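You operate a simulated robot arm through the tools that you are given. There is no shell and no other tool. Be economical: measure what you need, move in short steps, check, and stop when the job is done.

Carry out the task below with a simulated two-armed robot. There is one attempt and no reset: what you move stays moved.

## Task
Take the beige cloth from the top of the wooden counter and lay it out flat on the top of the grey counter board.

The check looks at the end state, three seconds after you hand in, the way a careful person would. Anything else that was tipped, shoved, dropped, spilled or broken makes it a failure. Flat cloth is picked up by pressing the open fingertips on it (5 to 10 N) and closing them slowly along it; thin cloth reads only 2 to 8 mm in the jaws.

## Robot
Two 6-joint arms with two-finger parallel grippers on one trunk, on a base that drives. Base frame: it is fixed to the floor where the robot stands at the start and does not move with it; the origin is under the middle of the robot, x ahead of it, y to its left, z up. Readings come in cm, rad, newtons and seconds.
The left shoulder is at the start at [6, 18.7, 124.7], the right one opposite. Places, roughly: top of the grey counter board [60, -90, 110]. Payload 1.57 kg a hand.
The tool frame of a hand sits at the grasp point between the pads (the TCP): z along the fingers, y along the line on which they close. The tips reach 3 cm beyond it. The gripper opens to 11 cm. The fingers are 2.4 cm wide and 1.2 cm thick; the gripper's body (4.8 by 11.2 cm) begins 7.8 cm behind the TCP.
Orientation is that of the tool frame in the base frame, as [roll, pitch, yaw] about the fixed x, y, z axes, in that order (R = Rz(yaw) Ry(pitch) Rx(roll)). With the fingers straight down and closing along the base's y, the tool's x points along the base's -x, its y along +y and its z along -z.

## Interface
- The arms move only by the tool play_rows. It takes "left_commands", "right_commands" or both (then of equal length, played together; a hand with none holds still); each is one flat list of numbers, 7 for each row, row after row: the gripper command, from -1 (fully open) to 1 (shut), values between in proportion, then the shift along the tool's x, y, z in units of 50 mm (1.0 is 50 mm), then the turn, a rotation vector about the tool's x, y, z in units of 5 degrees (1.0 is 5 degrees). In form: [hand, x, y, z, ax, ay, az, hand, x, y, z, ax, ay, az, ...]. A call has 1 to 12 rows; each row shifts and turns the commanded pose from where the row before left it, along the tool's axes as they then stand. A call with a number of a shift or a turn outside -1 to 1 is refused whole. A row lasts 0.2 s, in which the tool goes at most 5 cm and 0.15 rad; a call with a longer step from one row to the next is refused whole, and so is a gripper value outside its range. Where a pose cannot be reached the arm comes as near as it can. A force on the tool above 40 N (or 10 N above the force at the start of the call, whichever is more), or a blocked arm, ends the call early, and 0.2 s more pass. Each finger travels about 15.3 cm/s and halts on what it meets, pressing with about 41 N; the grip force reading is that of the motor and also rises with nothing between the fingers. The clock runs only during rows and for 0.2 s after the last one: add rows that do not move to give the fingers time. The reply holds the time, the measured pose of the TCP, the force on the tool along the base axes, the opening and the grip force, in the units named above and with some noise, with the torque about the TCP (base axes, N m) and any sound that the robot's microphone picked up.
- Cameras (640 x 400 px; columns grow to the right, rows downward): "scene" is now at [1.12, -2.34, 178.5]; the picture's right is [-0.34, -0.94, 0.00], its down [-0.74, 0.26, -0.62] and it looks along [0.58, -0.21, -0.79] (base axes); focal length 280 px, centre (320, 200). "left" rides on the left gripper at [7, -1.6, -14.1] in its tool frame; the picture's right is [0.23, 0.97, 0.00], its down [-0.86, 0.20, -0.48] and it looks along [-0.47, 0.11, 0.88] (tool axes); focal length 222 px, centre (320, 200). "right" rides on the right gripper at [7, 1.6, -14.1] in its tool frame; the picture's right is [-0.23, 0.97, 0.00], its down [-0.86, -0.20, -0.48] and it looks along [-0.47, -0.11, 0.88] (tool axes); focal length 222 px, centre (320, 200). There is no depth. A picture from a camera that has moved, and an enlarged one, comes with that camera's place and axes in the base frame and with its lens.
- get_image(camera): a new picture of that camera. It takes no simulated time.
- move_column(by): slides the trunk up (or, below 0, down) by that many cm; the arms and the scene camera ride with it, the base frame stays. It gives what a move gives, with no picture.
- roll_base(legs): drives the robot by 1 to 6 legs, each [ahead, left, turn to the left] in cm, cm and rad, along the robot's own axes; the way and the turn of a leg run together, so that a leg with both is an arc; at most 150 cm and 3.142 rad a leg. The arms and the cameras ride along, it lands a little off, and it stops where it bumps. It gives what a move gives.
- aim_head(pan, tilt): turns the head with the scene camera to pan (to the left, within 1.501 rad either way) and tilt (down, from -0.506 to 1.204), counted from straight ahead of the robot. It gives what a move gives.
- inspect(camera, box): a new picture of the part [left, top, right, bottom] of that camera's present view, enlarged. It takes no simulated time.
- close_job(): hands the job in; it is judged then, once.

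Work in short steps. Places have to be worked out from the pictures, the camera data and where the tool is seen: move nearer, look again, correct. Check each grasp and each placing, and mend what went wrong. You have 120 turns and 92 pictures in all, those below and enlarged ones among them. Open the grippers and draw the arms clear of the work before you hand the job in, unless the task says otherwise; then end with one line.

The tools are called as name(argument=value, ...) on one line, values as JSON. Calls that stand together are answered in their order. play_rows: Moves the arms, as the interface text tells. Its arguments: {"type":"object","properties":{"left_commands":{"type":"array"},"right_commands":{"type":"array"}},"required":[]} The other tools are called the same way: move_column (by) slides the trunk up or down; roll_base (legs) drives the base; aim_head (pan, tilt) turns the head that bears the scene camera; get_image (camera) takes a picture; inspect (camera, box) takes an enlarged picture of a part of a camera's view; close_job () hands the job in.

At the start:

```text
time: 0.0
left_ee_pos: [34.1, 3.3, 140.16]
left_tool_rot: [-3.141, -0.001, 3.141]
left_contact_force: [-0.6, -0.1, 0.5]
left_wrist_torque: [0.02, -0.05, -0.03]
left_opening: 11.02
left_grip_force: 0.1
right_ee_pos: [34.34, -31.83, 140.86]
right_tool_rot: [-3.141, 0.0, 3.14]
right_contact_force: [-0.3, -0.7, 0.0]
right_wrist_torque: [-0.02, -0.01, -0.02]
right_opening: 11.02
right_grip_force: 0.0
trunk travel left (down, up): [-87.5, 11.5]
robot x, y, heading: [-0.06, 0.3, 0.003]
head pan, tilt: [-0.342, 0.906]
```

scene: 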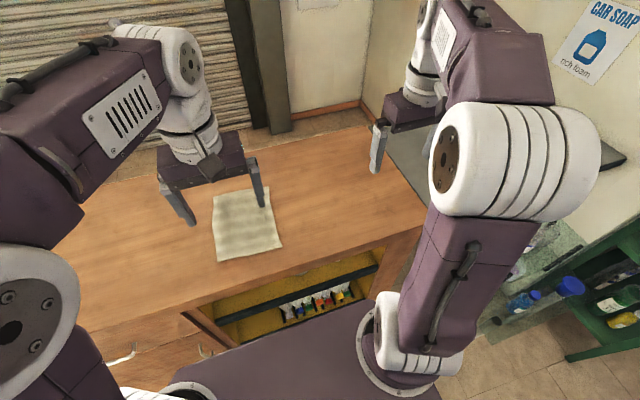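
right: 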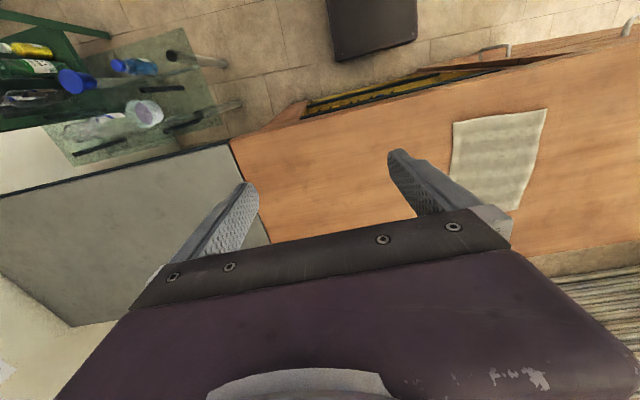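
left: 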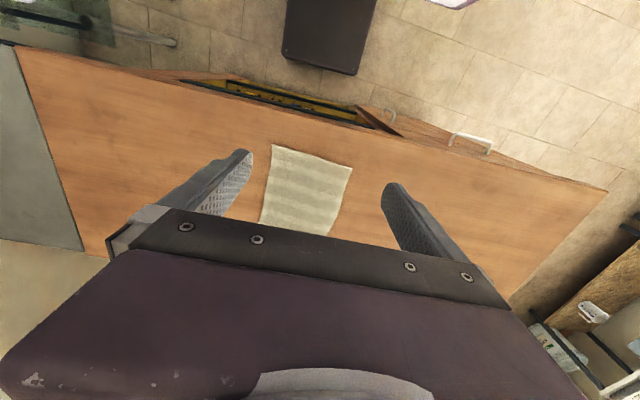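

The cloth seems to span x 44–71, y −7–13 on the wood. I'll look at the grey board before planning.

aim_head(pan=-1.0, tilt=0.75)

get_image(camera="scene")

```text
time: 1.0
left_ee_pos: [34.16, 3.29, 140.24]
left_tool_rot: [3.141, 0.0, 3.141]
left_contact_force: [-0.3, -0.3, 0.1]
left_wrist_torque: [0.04, -0.02, -0.02]
left_opening: 11.0
left_grip_force: 0.1
right_ee_pos: [34.3, -31.87, 140.93]
right_tool_rot: [3.14, 0.001, -3.141]
right_contact_force: [1.0, -0.7, 0.0]
right_wrist_torque: [0.01, 0.0, 0.01]
right_opening: 10.99
right_grip_force: 0.1
trunk travel left (down, up): [-87.5, 11.5]
robot x, y, heading: [-0.21, 0.41, -0.003]
head pan, tilt: [-1.0, 0.75]
```

```text
88 pictures are left
camera scene: at [-1.48, -6.79, 179.73], right [-0.84, -0.54, 0.0], down [-0.37, 0.57, -0.73], along [0.4, -0.61, -0.68], focal length 280 px, centre (320, 200)
```

scene: 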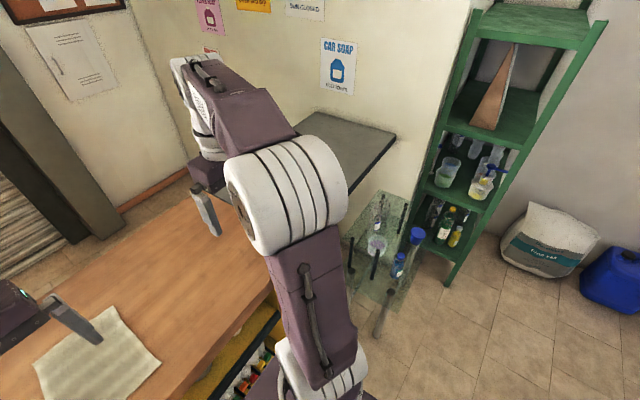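

The near edge runs from about (43.5,−6) to (44.5,13.5), and both cameras agree. I'll bring both hands over the near corners with narrow openings, staying above the surface.

play_rows(left_commands=[0.4, -0.237, 0.148, 0.565, 0, 0, 0, 0.4, -0.237, 0.148, 0.565, 0, 0, 0, 0.4, -0.237, 0.148, 0.565, 0, 0, 0, 0.4, -0.237, 0.148, 0.565, 0, 0, 0, 0.4, -0.237, 0.148, 0.565, 0, 0, 0, 0.4, -0.237, 0.148, 0.565, 0, 0, 0, 0.4, -0.237, 0.148, 0.565, 0, 0, 0, 0.4, -0.237, 0.148, 0.565, 0, 0, 0, 0.4, -0.237, 0.148, 0.565, 0, 0, 0, 0.4, -0.237, 0.148, 0.565, 0, 0, 0, 0.4, 0, 0, 0, 0, 0, 0], right_commands=[0.4, -0.234, 0.571, 0.579, 0, 0, 0, 0.4, -0.234, 0.571, 0.579, 0, 0, 0, 0.4, -0.234, 0.571, 0.579, 0, 0, 0, 0.4, -0.234, 0.571, 0.579, 0, 0, 0, 0.4, -0.234, 0.571, 0.579, 0, 0, 0, 0.4, -0.234, 0.571, 0.579, 0, 0, 0, 0.4, -0.234, 0.571, 0.579, 0, 0, 0, 0.4, -0.234, 0.571, 0.579, 0, 0, 0, 0.4, -0.234, 0.571, 0.579, 0, 0, 0, 0.4, -0.234, 0.571, 0.579, 0, 0, 0, 0.4, 0, 0, 0, 0, 0, 0])

aim_head(pan=0.1, tilt=0.95)

get_image(camera="scene")

get_image(camera="left")

get_image(camera="right")

```text
time: 3.4
left_ee_pos: [46.08, 10.62, 112.1]
left_tool_rot: [-3.141, 0.001, -3.141]
left_contact_force: [0.0, -0.3, 0.5]
left_wrist_torque: [0.02, 0.0, 0.01]
left_opening: 3.28
left_grip_force: 0.0
right_ee_pos: [46.17, -3.51, 111.94]
right_tool_rot: [3.141, 0.0, -3.141]
right_contact_force: [0.4, -1.2, 0.1]
right_wrist_torque: [-0.01, 0.0, 0.01]
right_opening: 3.32
right_grip_force: 0.1
trunk travel left (down, up): [-87.5, 11.5]
robot x, y, heading: [-0.12, -0.11, -0.007]
head pan, tilt: [-1.0, 0.75]
```

```text
time: 4.8
left_ee_pos: [46.15, 10.65, 112.11]
left_tool_rot: [-3.141, 0.002, -3.14]
left_contact_force: [-0.3, -0.7, -0.4]
left_wrist_torque: [0.01, -0.01, -0.06]
left_opening: 3.31
left_grip_force: 0.1
right_ee_pos: [46.03, -3.34, 112.09]
right_tool_rot: [-3.141, -0.001, 3.14]
right_contact_force: [1.0, -1.0, 0.6]
right_wrist_torque: [-0.03, -0.01, -0.02]
right_opening: 3.29
right_grip_force: 0.0
trunk travel left (down, up): [-87.5, 11.5]
robot x, y, heading: [0.24, -0.19, -0.0]
head pan, tilt: [0.099, 0.949]
```

```text
87 pictures are left
camera scene: at [1.26, 0.88, 178.18], right [0.1, -1.0, 0.0], down [-0.81, -0.08, -0.58], along [0.58, 0.06, -0.81], focal length 280 px, centre (320, 200)
```

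scene: 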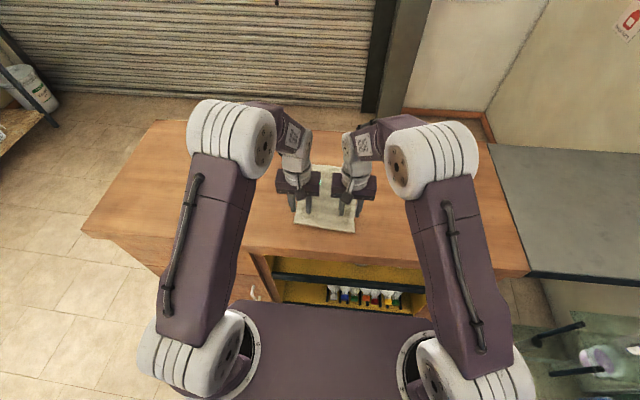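

```text
86 pictures are left
camera left: at [39.16, 9.04, 126.2], right [-0.23, 0.97, 0.0], down [0.85, 0.2, 0.48], along [0.47, 0.11, -0.88], focal length 222 px, centre (320, 200)
```

left: 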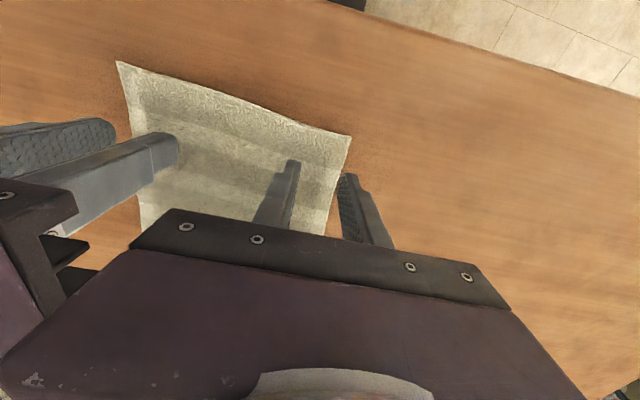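

```text
85 pictures are left
camera right: at [39.1, -1.82, 126.3], right [0.23, 0.97, 0.0], down [0.86, -0.2, 0.48], along [0.47, -0.11, -0.88], focal length 222 px, centre (320, 200)
```

right: 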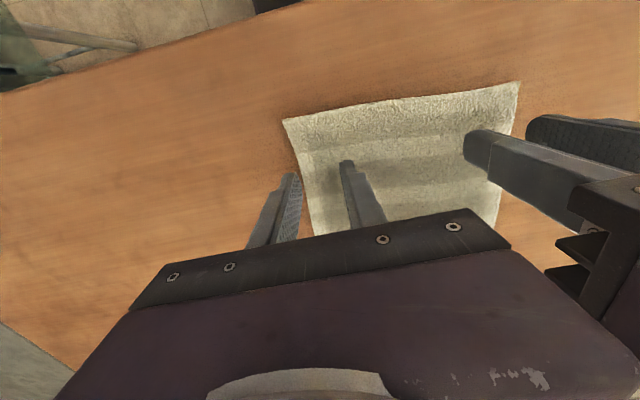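

The outer fingers sit right at the cloth's side edges, so I'll narrow the openings and shift both hands slightly inward. Then I'll descend to just above the cloth.

play_rows(left_commands=[0.6, 0.1, -0.1, 0, 0, 0, 0, 0.6, 0, 0, 0.5, 0, 0, 0, 0.6, 0, 0, 0.5, 0, 0, 0, 0.6, 0, 0, 0.2, 0, 0, 0, 0.6, 0, 0, 0, 0, 0, 0], right_commands=[0.6, 0.2, 0.1, 0, 0, 0, 0, 0.6, 0, 0, 0.5, 0, 0, 0, 0.6, 0, 0, 0.5, 0, 0, 0, 0.6, 0, 0, 0.2, 0, 0, 0, 0.6, 0, 0, 0, 0, 0, 0])

get_image(camera="left")

get_image(camera="right")

```text
time: 5.4
left_ee_pos: [45.22, 10.2, 110.35]
left_tool_rot: [3.141, 0.008, 3.141]
left_contact_force: [-5.7, 0.0, 18.6]
left_wrist_torque: [-0.02, 0.22, -0.02]
left_opening: 2.21
left_grip_force: 0.0
right_ee_pos: [44.92, -2.79, 110.26]
right_tool_rot: [3.14, 0.009, 3.141]
right_contact_force: [-5.0, -1.2, 15.1]
right_wrist_torque: [-0.04, 0.17, 0.02]
right_opening: 2.19
right_grip_force: 0.0
trunk travel left (down, up): [-87.5, 11.5]
robot x, y, heading: [0.4, 0.04, -0.0]
head pan, tilt: [0.099, 0.949]
stopped in row 3 (left hand): the force on the tool passed its limit (the readings are from after the stop); the commanded pose is now the measured one
```

```text
84 pictures are left
camera left: at [38.21, 8.52, 124.34], right [-0.23, 0.97, 0.0], down [0.85, 0.2, 0.48], along [0.47, 0.11, -0.87], focal length 222 px, centre (320, 200)
```

left: 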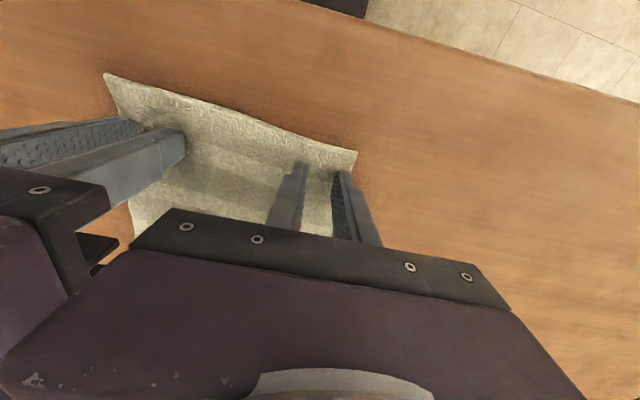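

```text
83 pictures are left
camera right: at [37.68, -1.21, 124.5], right [0.23, 0.97, 0.0], down [0.85, -0.2, 0.48], along [0.47, -0.11, -0.87], focal length 222 px, centre (320, 200)
```

right: 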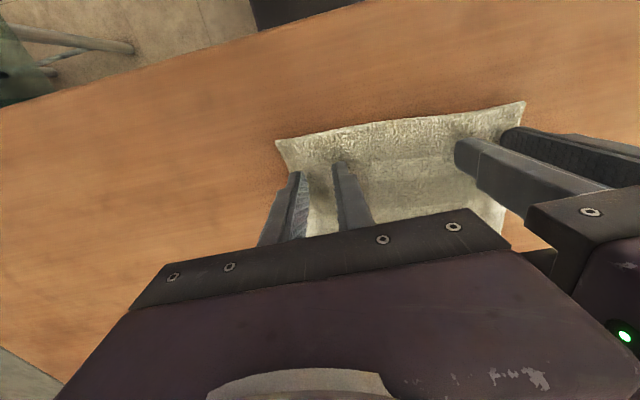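

Contact came at TCP z≈110.3, so the wood top is at about 107.3. I'll ease up a touch and read the press force.

play_rows(left_commands=[0.6, 0, 0, -0.02, 0, 0, 0, 0.6, 0, 0, 0, 0, 0, 0], right_commands=[0.6, 0, 0, -0.02, 0, 0, 0, 0.6, 0, 0, 0, 0, 0, 0])

```text
time: 6.0
left_ee_pos: [45.2, 10.2, 110.29]
left_tool_rot: [3.141, 0.007, -3.14]
left_contact_force: [-3.9, -1.4, 14.4]
left_wrist_torque: [-0.05, 0.11, 0.0]
left_opening: 2.19
left_grip_force: 0.0
right_ee_pos: [44.95, -2.69, 110.37]
right_tool_rot: [3.138, 0.009, -3.14]
right_contact_force: [-2.6, 1.6, 11.3]
right_wrist_torque: [0.06, 0.12, 0.01]
right_opening: 2.17
right_grip_force: 0.0
trunk travel left (down, up): [-87.5, 11.5]
robot x, y, heading: [-0.27, 0.18, 0.001]
head pan, tilt: [0.099, 0.949]
```

Stiffness is about 4 N per mm. I'll trim both to around 8 N and close slowly.

play_rows(left_commands=[0.6, 0, 0, -0.03, 0, 0, 0, 0.65, 0, 0, 0, 0, 0, 0, 0.7, 0, 0, 0, 0, 0, 0, 0.75, 0, 0, 0, 0, 0, 0, 0.8, 0, 0, 0, 0, 0, 0, 0.85, 0, 0, 0, 0, 0, 0, 0.9, 0, 0, 0, 0, 0, 0, 0.95, 0, 0, 0, 0, 0, 0, 1, 0, 0, 0, 0, 0, 0, 1, 0, 0, 0, 0, 0, 0, 1, 0, 0, 0, 0, 0, 0], right_commands=[0.6, 0, 0, -0.016, 0, 0, 0, 0.65, 0, 0, 0, 0, 0, 0, 0.7, 0, 0, 0, 0, 0, 0, 0.75, 0, 0, 0, 0, 0, 0, 0.8, 0, 0, 0, 0, 0, 0, 0.85, 0, 0, 0, 0, 0, 0, 0.9, 0, 0, 0, 0, 0, 0, 0.95, 0, 0, 0, 0, 0, 0, 1, 0, 0, 0, 0, 0, 0, 1, 0, 0, 0, 0, 0, 0, 1, 0, 0, 0, 0, 0, 0])

get_image(camera="left")

get_image(camera="right")

```text
time: 8.4
left_ee_pos: [45.42, 10.12, 110.38]
left_tool_rot: [3.14, 0.005, -3.142]
left_contact_force: [1.0, -3.1, 10.2]
left_wrist_torque: [-0.12, -0.06, 0.01]
left_opening: 0.24
left_grip_force: 24.3
right_ee_pos: [45.16, -2.76, 110.16]
right_tool_rot: [3.139, 0.006, -3.141]
right_contact_force: [1.3, 4.4, 12.5]
right_wrist_torque: [0.09, 0.03, -0.05]
right_opening: 0.31
right_grip_force: 24.1
trunk travel left (down, up): [-87.5, 11.5]
robot x, y, heading: [-0.08, -0.04, -0.002]
head pan, tilt: [0.099, 0.949]
```

```text
82 pictures are left
camera left: at [38.45, 8.55, 124.38], right [-0.23, 0.97, 0.0], down [0.85, 0.2, 0.48], along [0.47, 0.11, -0.88], focal length 222 px, centre (320, 200)
```

left: 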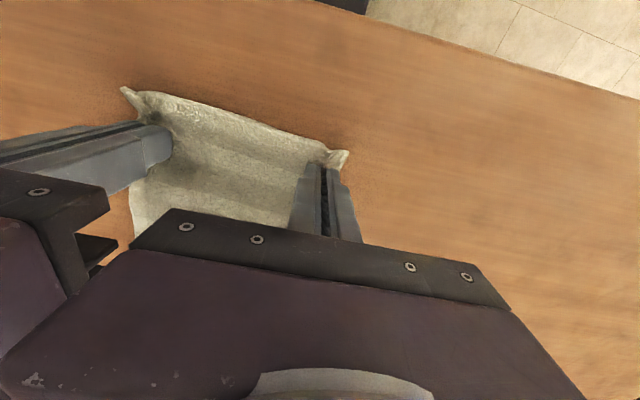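

```text
81 pictures are left
camera right: at [37.98, -1.21, 124.55], right [0.23, 0.97, 0.0], down [0.85, -0.2, 0.48], along [0.47, -0.11, -0.88], focal length 222 px, centre (320, 200)
```

right: 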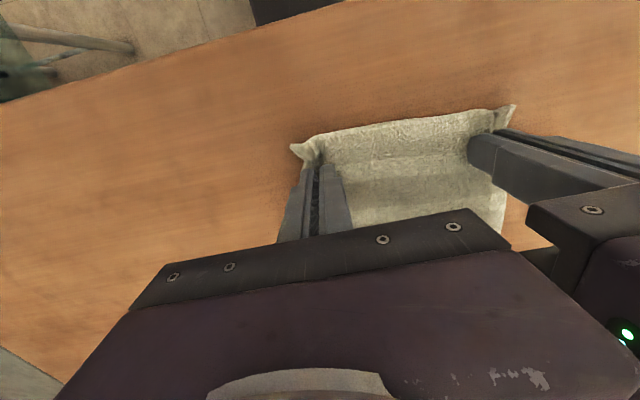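

Both read 2–3 mm with the cloth pinched at both corners. I'll lift slowly and check that both hold.

play_rows(left_commands=[1, 0, 0, -0.2, 0, 0, 0, 1, 0, 0, -0.4, 0, 0, 0, 1, 0, 0, -0.4, 0, 0, 0, 1, 0, 0, -0.5, 0, 0, 0, 1, 0, 0, -0.5, 0, 0, 0, 1, 0, 0, -0.5, 0, 0, 0, 1, 0, 0, -0.5, 0, 0, 0, 1, 0, 0, -0.5, 0, 0, 0, 1, 0, 0, -0.5, 0, 0, 0, 1, 0, 0, -0.5, 0, 0, 0, 1, 0, 0, -0.5, 0, 0, 0, 1, 0, 0, 0, 0, 0, 0], right_commands=[1, 0, 0, -0.2, 0, 0, 0, 1, 0, 0, -0.4, 0, 0, 0, 1, 0, 0, -0.4, 0, 0, 0, 1, 0, 0, -0.5, 0, 0, 0, 1, 0, 0, -0.5, 0, 0, 0, 1, 0, 0, -0.5, 0, 0, 0, 1, 0, 0, -0.5, 0, 0, 0, 1, 0, 0, -0.5, 0, 0, 0, 1, 0, 0, -0.5, 0, 0, 0, 1, 0, 0, -0.5, 0, 0, 0, 1, 0, 0, -0.5, 0, 0, 0, 1, 0, 0, 0, 0, 0, 0])

get_image(camera="scene")

get_image(camera="right")

```text
time: 11.0
left_ee_pos: [45.57, 10.26, 135.21]
left_tool_rot: [-3.14, 0.005, -3.141]
left_contact_force: [0.2, -2.7, 0.1]
left_wrist_torque: [-0.05, 0.0, 0.05]
left_opening: 0.24
left_grip_force: 24.4
right_ee_pos: [45.14, -2.72, 135.18]
right_tool_rot: [-3.14, 0.003, 3.141]
right_contact_force: [0.3, 3.1, 0.2]
right_wrist_torque: [0.11, -0.03, -0.06]
right_opening: 0.25
right_grip_force: 23.9
trunk travel left (down, up): [-87.5, 11.5]
robot x, y, heading: [0.1, 0.37, 0.001]
head pan, tilt: [0.099, 0.949]
```

```text
80 pictures are left
camera scene: at [1.31, 0.91, 178.18], right [0.1, -1.0, 0.0], down [-0.81, -0.08, -0.58], along [0.58, 0.06, -0.81], focal length 280 px, centre (320, 200)
```

scene: 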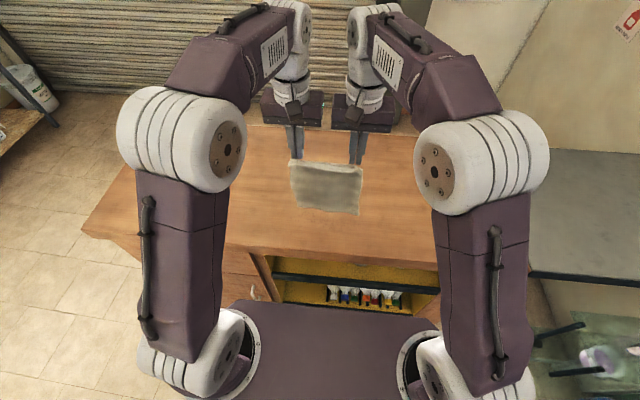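

```text
79 pictures are left
camera right: at [38.02, -1.16, 149.47], right [0.23, 0.97, 0.0], down [0.85, -0.2, 0.48], along [0.47, -0.11, -0.88], focal length 222 px, centre (320, 200)
```

right: 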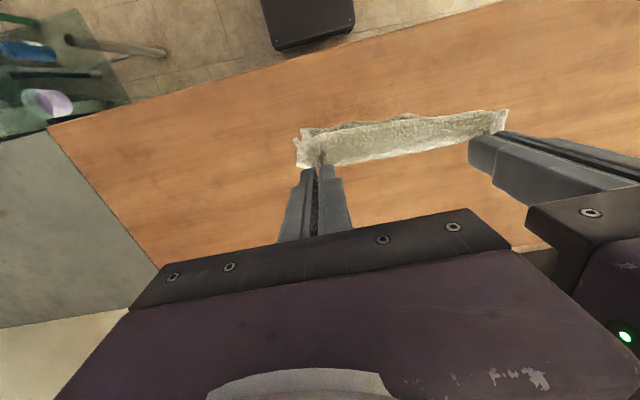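

Both hands hold and the cloth hangs as a sheet. I'll raise the trunk for clearance and look at the floor on the right, where I want to drive.

move_column(by=9)

aim_head(pan=-1.3, tilt=0.95)

get_image(camera="scene")

```text
time: 12.3
left_ee_pos: [45.44, 10.24, 144.29]
left_tool_rot: [-3.141, 0.002, -3.141]
left_contact_force: [0.6, -4.0, -0.5]
left_wrist_torque: [-0.06, 0.0, 0.01]
left_opening: 0.26
left_grip_force: 24.4
right_ee_pos: [45.03, -2.84, 144.22]
right_tool_rot: [-3.141, 0.003, 3.141]
right_contact_force: [0.7, 2.9, 0.6]
right_wrist_torque: [0.09, -0.02, -0.08]
right_opening: 0.23
right_grip_force: 23.9
trunk travel left (down, up): [-96.5, 2.5]
robot x, y, heading: [-0.3, -0.05, -0.005]
head pan, tilt: [0.099, 0.949]
```

```text
time: 13.8
left_ee_pos: [45.44, 10.27, 144.1]
left_tool_rot: [3.141, 0.004, 3.141]
left_contact_force: [-0.8, -2.7, -0.7]
left_wrist_torque: [-0.07, -0.03, 0.05]
left_opening: 0.24
left_grip_force: 24.2
right_ee_pos: [45.08, -2.77, 144.17]
right_tool_rot: [-3.141, 0.002, 3.141]
right_contact_force: [0.0, 3.1, -0.8]
right_wrist_torque: [0.1, -0.02, -0.04]
right_opening: 0.28
right_grip_force: 24.1
trunk travel left (down, up): [-96.5, 2.5]
robot x, y, heading: [-0.48, 0.04, 0.002]
head pan, tilt: [-1.3, 0.949]
```

```text
78 pictures are left
camera scene: at [-3.98, -6.82, 187.18], right [-0.96, -0.27, 0.0], down [-0.22, 0.78, -0.58], along [0.16, -0.56, -0.81], focal length 280 px, centre (320, 200)
```

scene: 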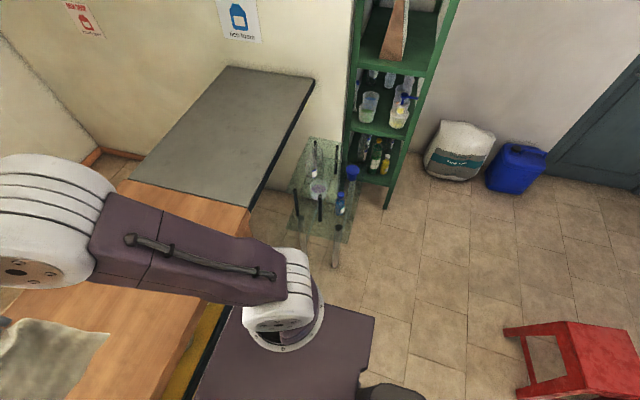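

The low glass table starts at about y=−82 and the robot base looks to be about ±22 cm wide. The board spans roughly x 33–77, y −47 to −130. I'll drive sideways to about y=−52.

roll_base(legs=[[0, -26, 0], [0, -26, 0]])

aim_head(pan=-0.35, tilt=0.9)

get_image(camera="scene")

get_image(camera="right")

```text
time: 17.1
left_ee_pos: [45.64, -40.85, 144.11]
left_tool_rot: [-3.137, 0.004, -3.132]
left_contact_force: [0.3, -3.1, -0.4]
left_wrist_torque: [-0.1, -0.02, 0.05]
left_opening: 0.24
left_grip_force: 23.9
right_ee_pos: [45.43, -53.76, 144.2]
right_tool_rot: [-3.139, 0.004, -3.132]
right_contact_force: [-0.5, 3.3, 0.2]
right_wrist_torque: [0.05, -0.02, -0.02]
right_opening: 0.26
right_grip_force: 23.9
trunk travel left (down, up): [-96.5, 2.5]
robot x, y, heading: [0.29, -52.17, 0.012]
head pan, tilt: [-1.3, 0.949]
```

```text
time: 18.4
left_ee_pos: [45.64, -41.28, 144.23]
left_tool_rot: [-3.138, 0.003, -3.132]
left_contact_force: [-0.7, -3.0, -0.3]
left_wrist_torque: [-0.09, -0.02, 0.06]
left_opening: 0.24
left_grip_force: 23.8
right_ee_pos: [45.39, -54.02, 144.17]
right_tool_rot: [-3.141, 0.003, -3.13]
right_contact_force: [0.5, 2.4, -0.5]
right_wrist_torque: [0.08, 0.02, -0.07]
right_opening: 0.24
right_grip_force: 23.6
trunk travel left (down, up): [-96.5, 2.5]
robot x, y, heading: [0.41, -52.27, 0.009]
head pan, tilt: [-0.351, 0.901]
```

```text
77 pictures are left
camera scene: at [1.41, -54.25, 187.55], right [-0.34, -0.94, 0.0], down [-0.74, 0.26, -0.62], along [0.58, -0.21, -0.78], focal length 280 px, centre (320, 200)
```

scene: 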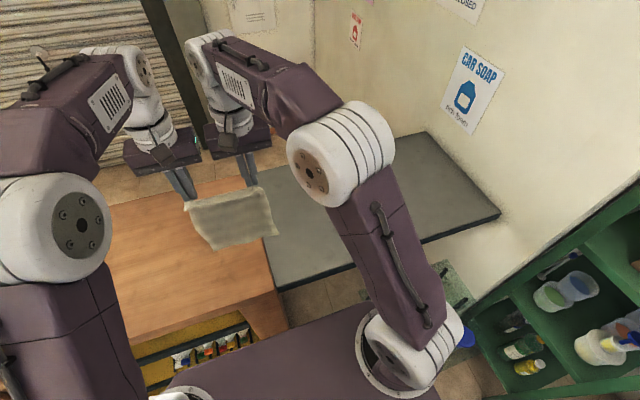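

```text
76 pictures are left
camera right: at [38.25, -52.68, 158.45], right [0.22, 0.98, 0.0], down [0.86, -0.19, 0.48], along [0.47, -0.1, -0.88], focal length 222 px, centre (320, 200)
```

right: 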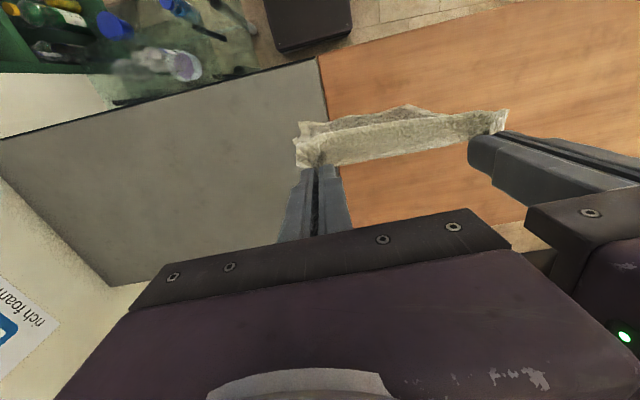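

The seam is at y≈−52 and the board's near edge at x≈34. I'll move ahead 6 cm and right 2 cm, leaving about 7 cm to the cabinet and the glass table.

roll_base(legs=[[5.5, -2, 0]])

```text
time: 19.3
left_ee_pos: [49.82, -42.83, 144.68]
left_tool_rot: [-3.138, 0.015, -3.134]
left_contact_force: [-1.5, -3.5, -0.6]
left_wrist_torque: [-0.15, -0.12, 0.03]
left_opening: 0.24
left_grip_force: 23.5
right_ee_pos: [49.5, -55.75, 144.72]
right_tool_rot: [-3.14, 0.014, -3.132]
right_contact_force: [-1.1, 3.3, 0.7]
right_wrist_torque: [0.06, -0.11, -0.07]
right_opening: 0.22
right_grip_force: 24.3
trunk travel left (down, up): [-96.5, 2.5]
robot x, y, heading: [5.93, -54.01, 0.005]
head pan, tilt: [-0.351, 0.901]
```

I'll shift the hands right by 16 cm and out by 10 cm, keeping height.

play_rows(left_commands=[1, -0.33, -0.543, 0, 0, 0, 0, 1, -0.33, -0.543, 0, 0, 0, 0, 1, -0.33, -0.543, 0, 0, 0, 0, 1, -0.33, -0.543, 0, 0, 0, 0, 1, -0.33, -0.543, 0, 0, 0, 0, 1, -0.33, -0.543, 0, 0, 0, 0, 1, 0, 0, 0, 0, 0, 0], right_commands=[1, -0.33, -0.543, 0, 0, 0, 0, 1, -0.33, -0.543, 0, 0, 0, 0, 1, -0.33, -0.543, 0, 0, 0, 0, 1, -0.33, -0.543, 0, 0, 0, 0, 1, -0.33, -0.543, 0, 0, 0, 0, 1, -0.33, -0.543, 0, 0, 0, 0, 1, 0, 0, 0, 0, 0, 0])

get_image(camera="scene")

get_image(camera="left")

```text
time: 20.8
left_ee_pos: [56.06, -57.52, 141.71]
left_tool_rot: [-3.133, 0.012, -3.139]
left_contact_force: [-0.5, 0.2, -0.1]
left_wrist_torque: [0.0, 0.02, -0.01]
left_opening: 0.16
left_grip_force: 23.7
left hand out of reach, approached as far as the arm can: row 4, 5, 6
right_ee_pos: [60.03, -72.2, 143.51]
right_tool_rot: [3.129, -0.004, -3.125]
right_contact_force: [-0.4, -0.7, 0.1]
right_wrist_torque: [-0.01, 0.02, -0.01]
right_opening: 0.0
right_grip_force: 21.4
right hand out of reach, approached as far as the arm can: row 6
trunk travel left (down, up): [-96.5, 2.5]
robot x, y, heading: [5.51, -53.9, 0.007]
head pan, tilt: [-0.351, 0.901]
stopped in row 7 (left hand): the force on the tool passed its limit (the readings are from after the stop); the commanded pose is now the measured one
```

```text
75 pictures are left
camera scene: at [6.87, -56.56, 187.54], right [-0.34, -0.94, 0.0], down [-0.74, 0.26, -0.62], along [0.58, -0.21, -0.78], focal length 280 px, centre (320, 200)
```

scene: 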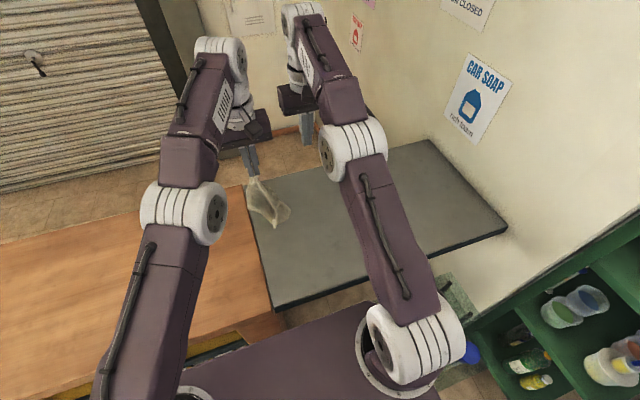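

```text
74 pictures are left
camera left: at [48.95, -59.01, 155.79], right [-0.23, 0.97, -0.01], down [0.85, 0.21, 0.49], along [0.48, 0.1, -0.87], focal length 222 px, centre (320, 200)
```

left: 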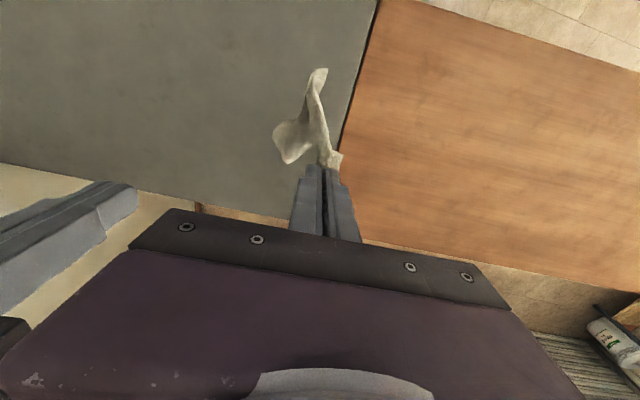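

The left arm reached its limit and the right hand slipped off its corner, so the cloth now hangs from the left hand over the board. To recover I need better reach, so I'll check the clearance to the glass table.

aim_head(pan=-1.35, tilt=1.1)

get_image(camera="scene")

get_image(camera="right")

```text
time: 22.0
left_ee_pos: [55.96, -57.43, 141.78]
left_tool_rot: [-3.131, 0.013, -3.137]
left_contact_force: [0.3, -0.3, -0.7]
left_wrist_torque: [-0.01, 0.01, -0.03]
left_opening: 0.16
left_grip_force: 23.6
right_ee_pos: [60.03, -72.15, 143.57]
right_tool_rot: [3.129, -0.002, -3.125]
right_contact_force: [-0.5, 0.3, -0.7]
right_wrist_torque: [-0.01, 0.01, 0.03]
right_opening: 0.0
right_grip_force: 21.6
trunk travel left (down, up): [-96.5, 2.5]
robot x, y, heading: [5.68, -53.55, 0.01]
head pan, tilt: [-1.349, 1.1]
```

```text
73 pictures are left
camera scene: at [1.21, -60.0, 186.16], right [-0.97, -0.23, 0.0], down [-0.2, 0.87, -0.45], along [0.1, -0.44, -0.89], focal length 280 px, centre (320, 200)
```

scene: 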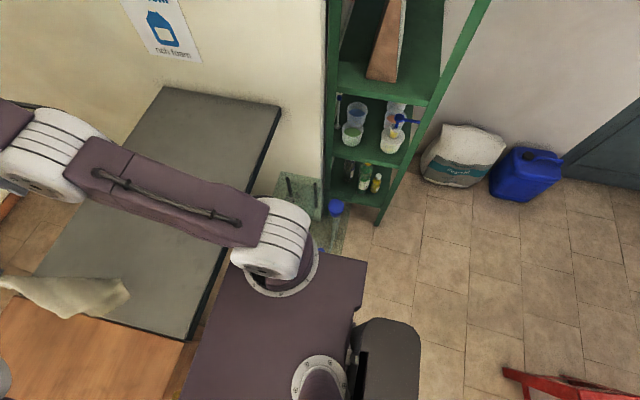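

```text
72 pictures are left
camera right: at [53.04, -70.68, 157.94], right [0.21, 0.98, 0.01], down [0.86, -0.19, 0.47], along [0.46, -0.09, -0.88], focal length 222 px, centre (320, 200)
```

right: 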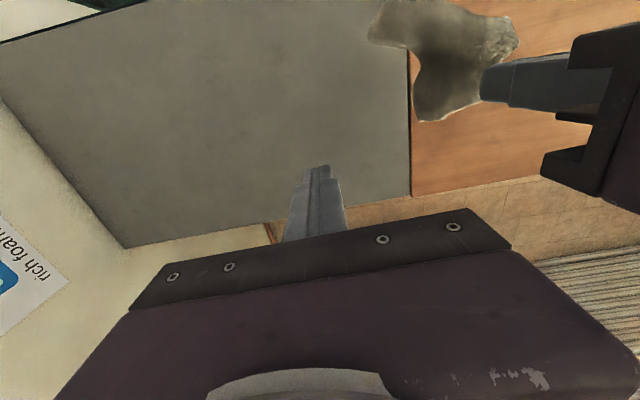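

The table legs sit at about y=−86, and my base edge is at about −75. I'll sidestep 4 cm more to the right so the left arm can reach comfortably, and move the right hand back and up first.

roll_base(legs=[[0, -4, 0]])

play_rows(right_commands=[1, 0.3, -0.7, -0.1, 0, 0, 0, 1, 0.3, -0.7, -0.1, 0, 0, 0, 1, 0.3, -0.7, -0.1, 0, 0, 0, 1, 0.3, -0.7, -0.1, 0, 0, 0, 1, 0.3, -0.7, -0.1, 0, 0, 0])

aim_head(pan=-0.2, tilt=0.9)

get_image(camera="scene")

```text
time: 22.9
left_ee_pos: [56.05, -60.12, 141.83]
left_tool_rot: [-3.12, 0.013, -3.137]
left_contact_force: [0.4, 1.5, 0.7]
left_wrist_torque: [-0.12, 0.02, -0.04]
left_opening: 0.15
left_grip_force: 23.6
right_ee_pos: [60.12, -74.7, 143.66]
right_tool_rot: [3.138, -0.005, -3.123]
right_contact_force: [0.1, 1.5, 0.1]
right_wrist_torque: [-0.1, 0.01, -0.02]
right_opening: 0.01
right_grip_force: 21.2
trunk travel left (down, up): [-96.5, 2.5]
robot x, y, heading: [5.46, -58.17, 0.016]
head pan, tilt: [-1.349, 1.1]
```

```text
time: 24.1
left_ee_pos: [56.0, -61.47, 141.74]
left_tool_rot: [-3.133, 0.013, -3.138]
left_contact_force: [-0.9, -0.1, -0.9]
left_wrist_torque: [0.01, -0.01, -0.02]
left_opening: 0.2
left_grip_force: 23.3
right_ee_pos: [52.68, -93.62, 146.01]
right_tool_rot: [3.128, -0.003, -3.121]
right_contact_force: [0.2, -0.7, 0.1]
right_wrist_torque: [0.0, 0.02, 0.02]
right_opening: 0.0
right_grip_force: 21.2
trunk travel left (down, up): [-96.5, 2.5]
robot x, y, heading: [5.83, -57.43, 0.005]
head pan, tilt: [-1.349, 1.1]
```

```text
time: 25.5
left_ee_pos: [56.05, -61.2, 141.7]
left_tool_rot: [-3.133, 0.012, -3.137]
left_contact_force: [-0.4, -0.2, 0.6]
left_wrist_torque: [0.04, -0.02, -0.02]
left_opening: 0.17
left_grip_force: 23.4
right_ee_pos: [52.93, -93.39, 146.03]
right_tool_rot: [3.128, -0.005, -3.124]
right_contact_force: [0.3, -0.2, -0.3]
right_wrist_torque: [0.0, 0.0, 0.0]
right_opening: 0.0
right_grip_force: 22.0
trunk travel left (down, up): [-96.5, 2.5]
robot x, y, heading: [5.7, -57.48, 0.009]
head pan, tilt: [-0.201, 0.901]
```

```text
71 pictures are left
camera scene: at [7.2, -59.25, 187.54], right [-0.19, -0.98, 0.0], down [-0.77, 0.15, -0.62], along [0.61, -0.12, -0.78], focal length 280 px, centre (320, 200)
```

scene: 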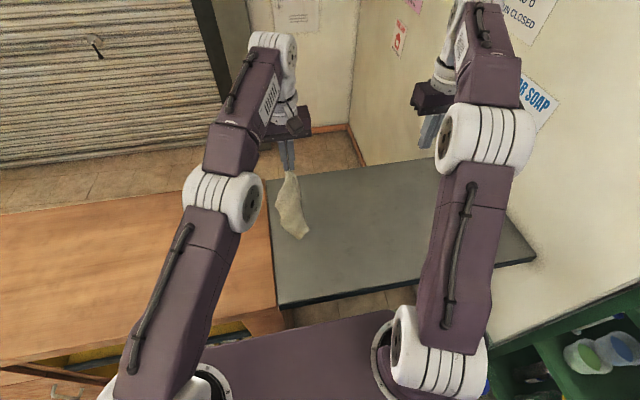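

The robot is now at y≈−57.5 and the right hand is clear. I'll bring the left hand to about (40,−78), so I can lay the hanging cloth diagonally outward to the left across the board.

play_rows(left_commands=[1, 0.53, -0.56, -0.06, 0, 0, 0, 1, 0.53, -0.56, -0.06, 0, 0, 0, 1, 0.53, -0.56, -0.06, 0, 0, 0, 1, 0.53, -0.56, -0.06, 0, 0, 0, 1, 0.53, -0.56, 0, 0, 0, 0, 1, 0.53, -0.56, 0, 0, 0, 0, 1, 0, 0, 0, 0, 0, 0, 1, 0, 0, 0, 0, 0, 0, 1, 0, 0, 0, 0, 0, 0])

get_image(camera="scene")

get_image(camera="right")

```text
time: 27.5
left_ee_pos: [40.03, -78.2, 142.88]
left_tool_rot: [-3.132, 0.012, -3.136]
left_contact_force: [0.2, -0.1, 0.0]
left_wrist_torque: [-0.03, -0.02, 0.0]
left_opening: 0.16
left_grip_force: 23.7
right_ee_pos: [52.8, -93.5, 146.1]
right_tool_rot: [3.13, -0.004, -3.125]
right_contact_force: [-0.1, -0.5, 0.0]
right_wrist_torque: [0.02, -0.03, -0.02]
right_opening: 0.01
right_grip_force: 21.1
trunk travel left (down, up): [-96.5, 2.5]
robot x, y, heading: [5.71, -57.9, 0.005]
head pan, tilt: [-0.201, 0.901]
```

```text
70 pictures are left
camera scene: at [7.17, -59.28, 187.54], right [-0.19, -0.98, 0.0], down [-0.77, 0.15, -0.62], along [0.61, -0.12, -0.78], focal length 280 px, centre (320, 200)
```

scene: 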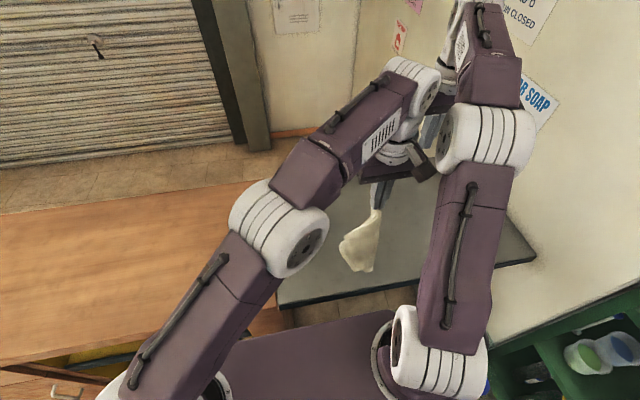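

```text
69 pictures are left
camera right: at [45.82, -92.15, 160.37], right [0.21, 0.98, 0.01], down [0.86, -0.19, 0.47], along [0.46, -0.09, -0.88], focal length 222 px, centre (320, 200)
```

right: 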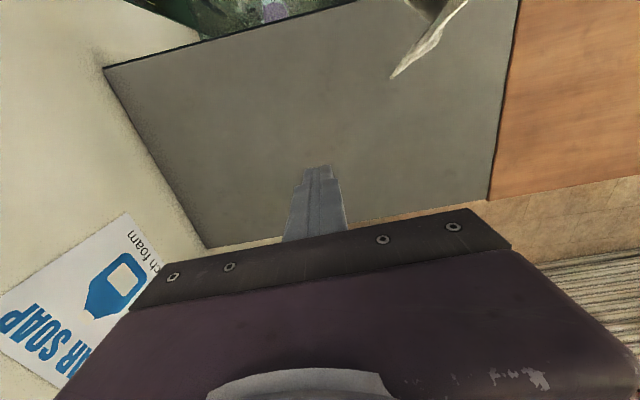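

The cloth bottom is about 2.5 cm over the board. I'll lay it along an arc toward (55,−60).

play_rows(left_commands=[1, 0, 0, 0.5, 0, 0, 0, 1, -0.512, 0.616, 0.2, 0, 0, 0, 1, -0.512, 0.616, 0.3, 0, 0, 0, 1, -0.384, 0.462, 0.4, 0, 0, 0, 1, -0.346, 0.416, 0.5, 0, 0, 0, 1, -0.294, 0.354, 0.6, 0, 0, 0, 1, -0.256, 0.308, 0.6, 0, 0, 0, 1, -0.256, 0.308, 0.7, 0, 0, 0, 1, -0.218, 0.262, 0.7, 0, 0, 0, 1, -0.166, 0.2, 0.7, 0, 0, 0, 1, -0.102, 0.123, 0.5, 0, 0, 0, 1, 0, 0, 0, 0, 0, 0])

get_image(camera="scene")

get_image(camera="left")

get_image(camera="right")

```text
time: 30.1
left_ee_pos: [55.65, -59.95, 114.35]
left_tool_rot: [-3.131, 0.012, -3.138]
left_contact_force: [0.6, 0.3, -0.3]
left_wrist_torque: [-0.03, 0.02, -0.04]
left_opening: 0.16
left_grip_force: 23.3
right_ee_pos: [52.91, -93.34, 146.02]
right_tool_rot: [3.128, -0.004, -3.125]
right_contact_force: [-0.1, 0.0, 0.7]
right_wrist_torque: [-0.03, 0.03, -0.02]
right_opening: 0.0
right_grip_force: 21.7
trunk travel left (down, up): [-96.5, 2.5]
robot x, y, heading: [5.48, -57.95, 0.01]
head pan, tilt: [-0.201, 0.901]
```

```text
68 pictures are left
camera scene: at [7.19, -59.19, 187.54], right [-0.19, -0.98, 0.0], down [-0.77, 0.15, -0.62], along [0.61, -0.12, -0.78], focal length 280 px, centre (320, 200)
```

scene: 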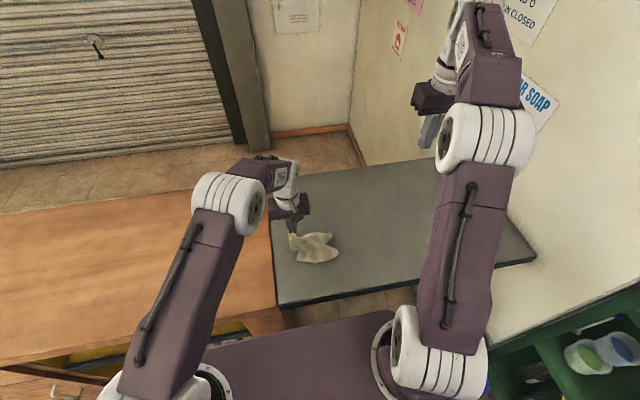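

```text
67 pictures are left
camera left: at [48.68, -61.43, 128.39], right [-0.23, 0.97, -0.01], down [0.85, 0.21, 0.49], along [0.48, 0.1, -0.87], focal length 222 px, centre (320, 200)
```

left: 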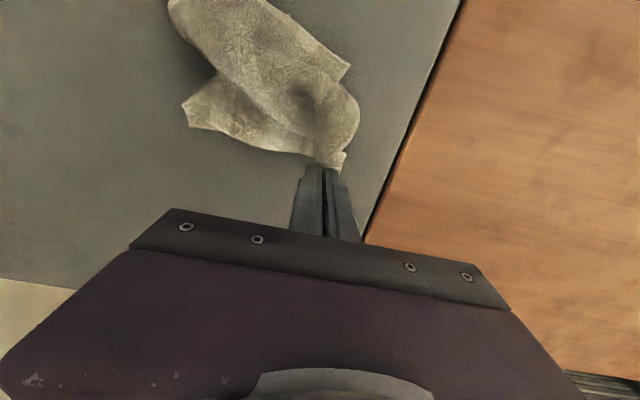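

```text
66 pictures are left
camera right: at [45.84, -92.08, 160.38], right [0.21, 0.98, 0.01], down [0.86, -0.19, 0.47], along [0.46, -0.09, -0.88], focal length 222 px, centre (320, 200)
```

right: 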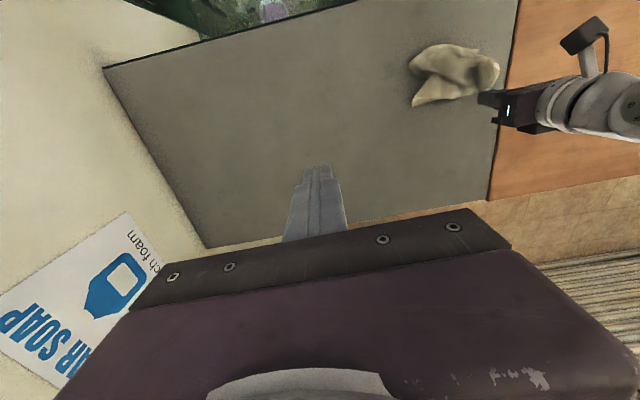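

The cloth is now all on the board with the left hand still holding one corner. I'll take a closer look to find the free corners.

inspect(camera="scene", box=[260, 200, 380, 280])

inspect(camera="right", box=[380, 20, 540, 120])

inspect(camera="left", box=[120, 0, 400, 180])

```text
5.00 times, centred on (320, 240) of scene
camera zoom: at [7.19, -59.19, 187.54], right [-0.19, -0.98, 0.0], down [-0.77, 0.15, -0.62], along [0.61, -0.12, -0.78], focal length 1399 px, centre (320, 0)
```

zoom: 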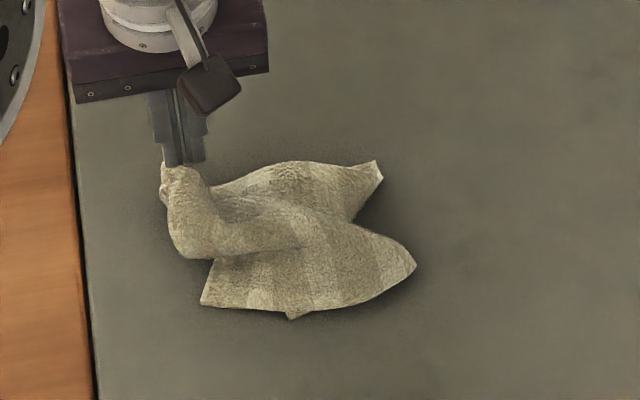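

```text
4.00 times, centred on (460, 70) of right
camera zoom: at [45.84, -92.08, 160.38], right [0.21, 0.98, 0.01], down [0.86, -0.19, 0.47], along [0.46, -0.09, -0.88], focal length 888 px, centre (-240, 720)
```

zoom: 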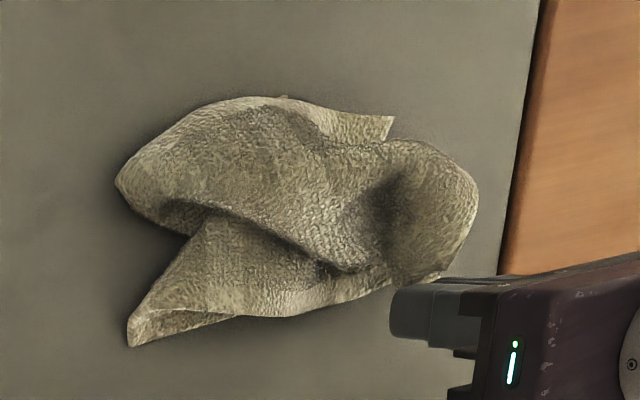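

```text
2.22 times, centred on (260, 90) of left
camera zoom: at [48.68, -61.43, 128.39], right [-0.23, 0.97, -0.01], down [0.85, 0.21, 0.49], along [0.48, 0.1, -0.87], focal length 494 px, centre (453, 444)
```

zoom: 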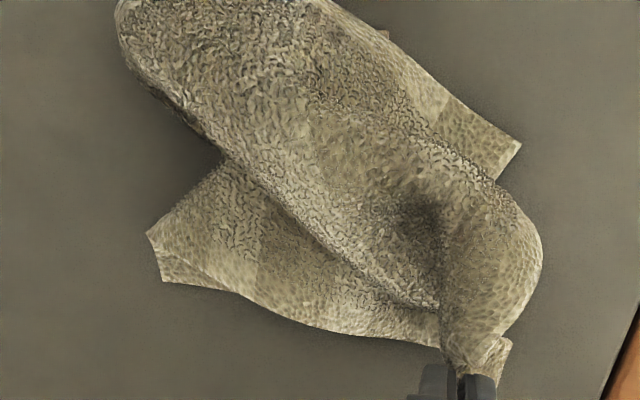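

The corners are A (held by the left hand), B at about (53,−73), D near left, and C tucked under the front. I'll grip B with the right hand turned 90° to clear the left hand, rotating first while high and to the right.

play_rows(right_commands=[0.3, 0, 0, 0, 0, 0, -1, 0.3, 0, 0, 0, 0, 0, -1, 0.3, 0, 0, 0, 0, 0, -1, 0.3, 0, 0, 0, 0, 0, -1, 0.3, 0, 0, 0, 0, 0, -1, 0.3, 0, 0, 0, 0, 0, -1, 0.3, 0, 0, 0, 0, 0, -1, 0.3, 0, 0, 0, 0, 0, -1, 0.3, 0, 0, 0, 0, 0, -1])

play_rows(right_commands=[0.3, 0, 0, 0, 0, 0, -1, 0.3, 0, 0, 0, 0, 0, -1, 0.3, 0, 0, 0, 0, 0, -1, 0.3, 0, 0, 0, 0, 0, -1, 0.3, 0, 0, 0, 0, 0, -1, 0.3, 0, 0, 0, 0, 0, -1, 0.3, 0, 0, 0, 0, 0, -1, 0.3, 0, 0, 0, 0, 0, -1, 0.3, 0, 0, 0, 0, 0, -1])

```text
time: 32.1
left_ee_pos: [55.69, -59.9, 114.4]
left_tool_rot: [-3.131, 0.011, -3.135]
left_contact_force: [-0.8, -0.5, -0.8]
left_wrist_torque: [-0.01, -0.01, 0.03]
left_opening: 0.2
left_grip_force: 23.6
right_ee_pos: [52.88, -93.37, 145.91]
right_tool_rot: [3.133, 0.007, -2.336]
right_contact_force: [-0.4, -0.5, 1.1]
right_wrist_torque: [-0.01, -0.02, 0.02]
right_opening: 3.85
right_grip_force: 0.1
trunk travel left (down, up): [-96.5, 2.5]
robot x, y, heading: [5.96, -57.76, 0.007]
head pan, tilt: [-0.201, 0.901]
```

```text
time: 34.1
left_ee_pos: [55.66, -59.93, 114.44]
left_tool_rot: [-3.13, 0.012, -3.137]
left_contact_force: [0.2, -0.1, -0.5]
left_wrist_torque: [-0.01, 0.02, -0.03]
left_opening: 0.16
left_grip_force: 23.8
right_ee_pos: [52.95, -93.55, 145.93]
right_tool_rot: [3.137, 0.012, -1.553]
right_contact_force: [0.0, -0.3, -0.2]
right_wrist_torque: [0.01, 0.02, 0.02]
right_opening: 3.83
right_grip_force: 0.0
trunk travel left (down, up): [-96.5, 2.5]
robot x, y, heading: [5.5, -57.24, 0.012]
head pan, tilt: [-0.201, 0.901]
```

The right hand is rotated. I'll hover it near corner B and look.

play_rows(right_commands=[0.3, -0.49, 0, 0.55, 0, 0, 0, 0.3, -0.49, 0, 0.55, 0, 0, 0, 0.3, -0.49, 0, 0.55, 0, 0, 0, 0.3, -0.49, 0, 0.55, 0, 0, 0, 0.3, -0.49, 0, 0.55, 0, 0, 0, 0.3, -0.49, 0, 0.55, 0, 0, 0, 0.3, -0.49, 0, 0.55, 0, 0, 0, 0.3, -0.49, 0, 0.55, 0, 0, 0, 0.3, 0, 0, 0, 0, 0, 0])

get_image(camera="right")

inspect(camera="scene", box=[240, 160, 400, 280])

get_image(camera="left")

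```text
time: 36.1
left_ee_pos: [55.77, -59.92, 114.44]
left_tool_rot: [-3.131, 0.012, -3.137]
left_contact_force: [0.6, 0.4, 0.3]
left_wrist_torque: [-0.02, -0.01, -0.01]
left_opening: 0.18
left_grip_force: 23.8
right_ee_pos: [52.47, -73.52, 124.04]
right_tool_rot: [3.138, 0.013, -1.553]
right_contact_force: [0.0, 0.3, 0.0]
right_wrist_torque: [-0.01, -0.04, 0.01]
right_opening: 3.85
right_grip_force: 0.1
trunk travel left (down, up): [-96.5, 2.5]
robot x, y, heading: [5.58, -57.53, 0.004]
head pan, tilt: [-0.201, 0.901]
```

```text
62 pictures are left
camera right: at [50.97, -80.78, 138.29], right [-0.98, 0.21, 0.01], down [0.19, 0.85, 0.49], along [0.1, 0.48, -0.87], focal length 222 px, centre (320, 200)
```

right: 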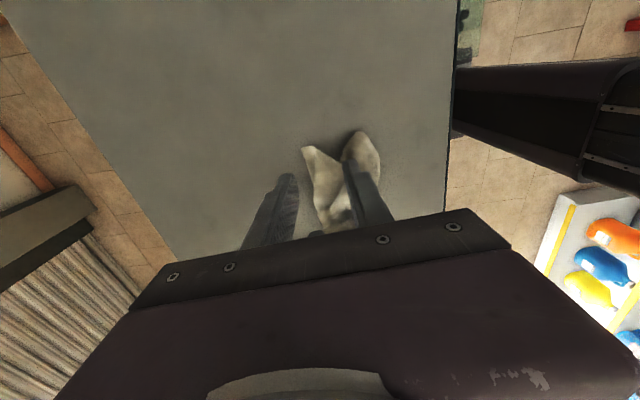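

```text
3.33 times, centred on (320, 220) of scene
camera zoom: at [7.2, -59.2, 187.54], right [-0.19, -0.98, 0.0], down [-0.77, 0.15, -0.62], along [0.61, -0.12, -0.78], focal length 932 px, centre (320, 133)
```

zoom: 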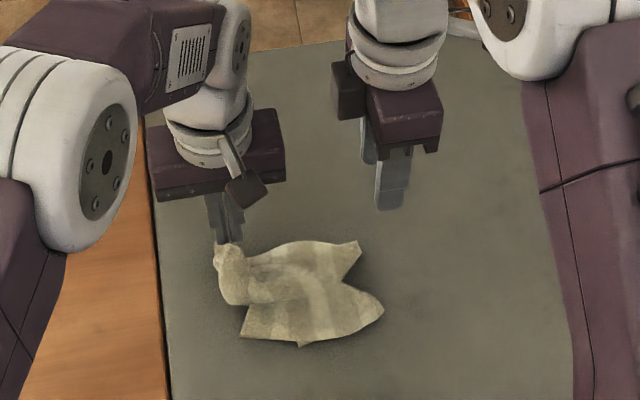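

```text
60 pictures are left
camera left: at [48.68, -61.46, 128.42], right [-0.23, 0.97, -0.01], down [0.85, 0.21, 0.49], along [0.48, 0.1, -0.87], focal length 222 px, centre (320, 200)
```

left: 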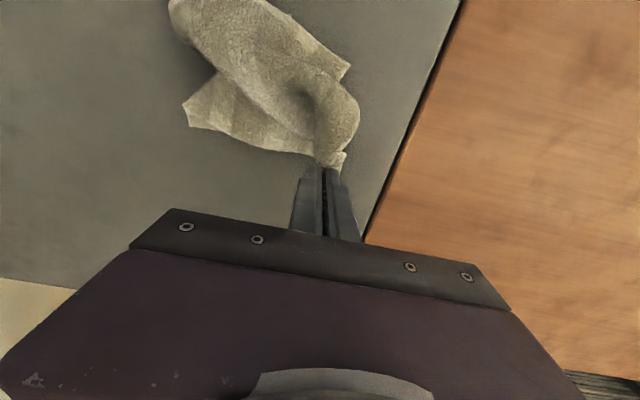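

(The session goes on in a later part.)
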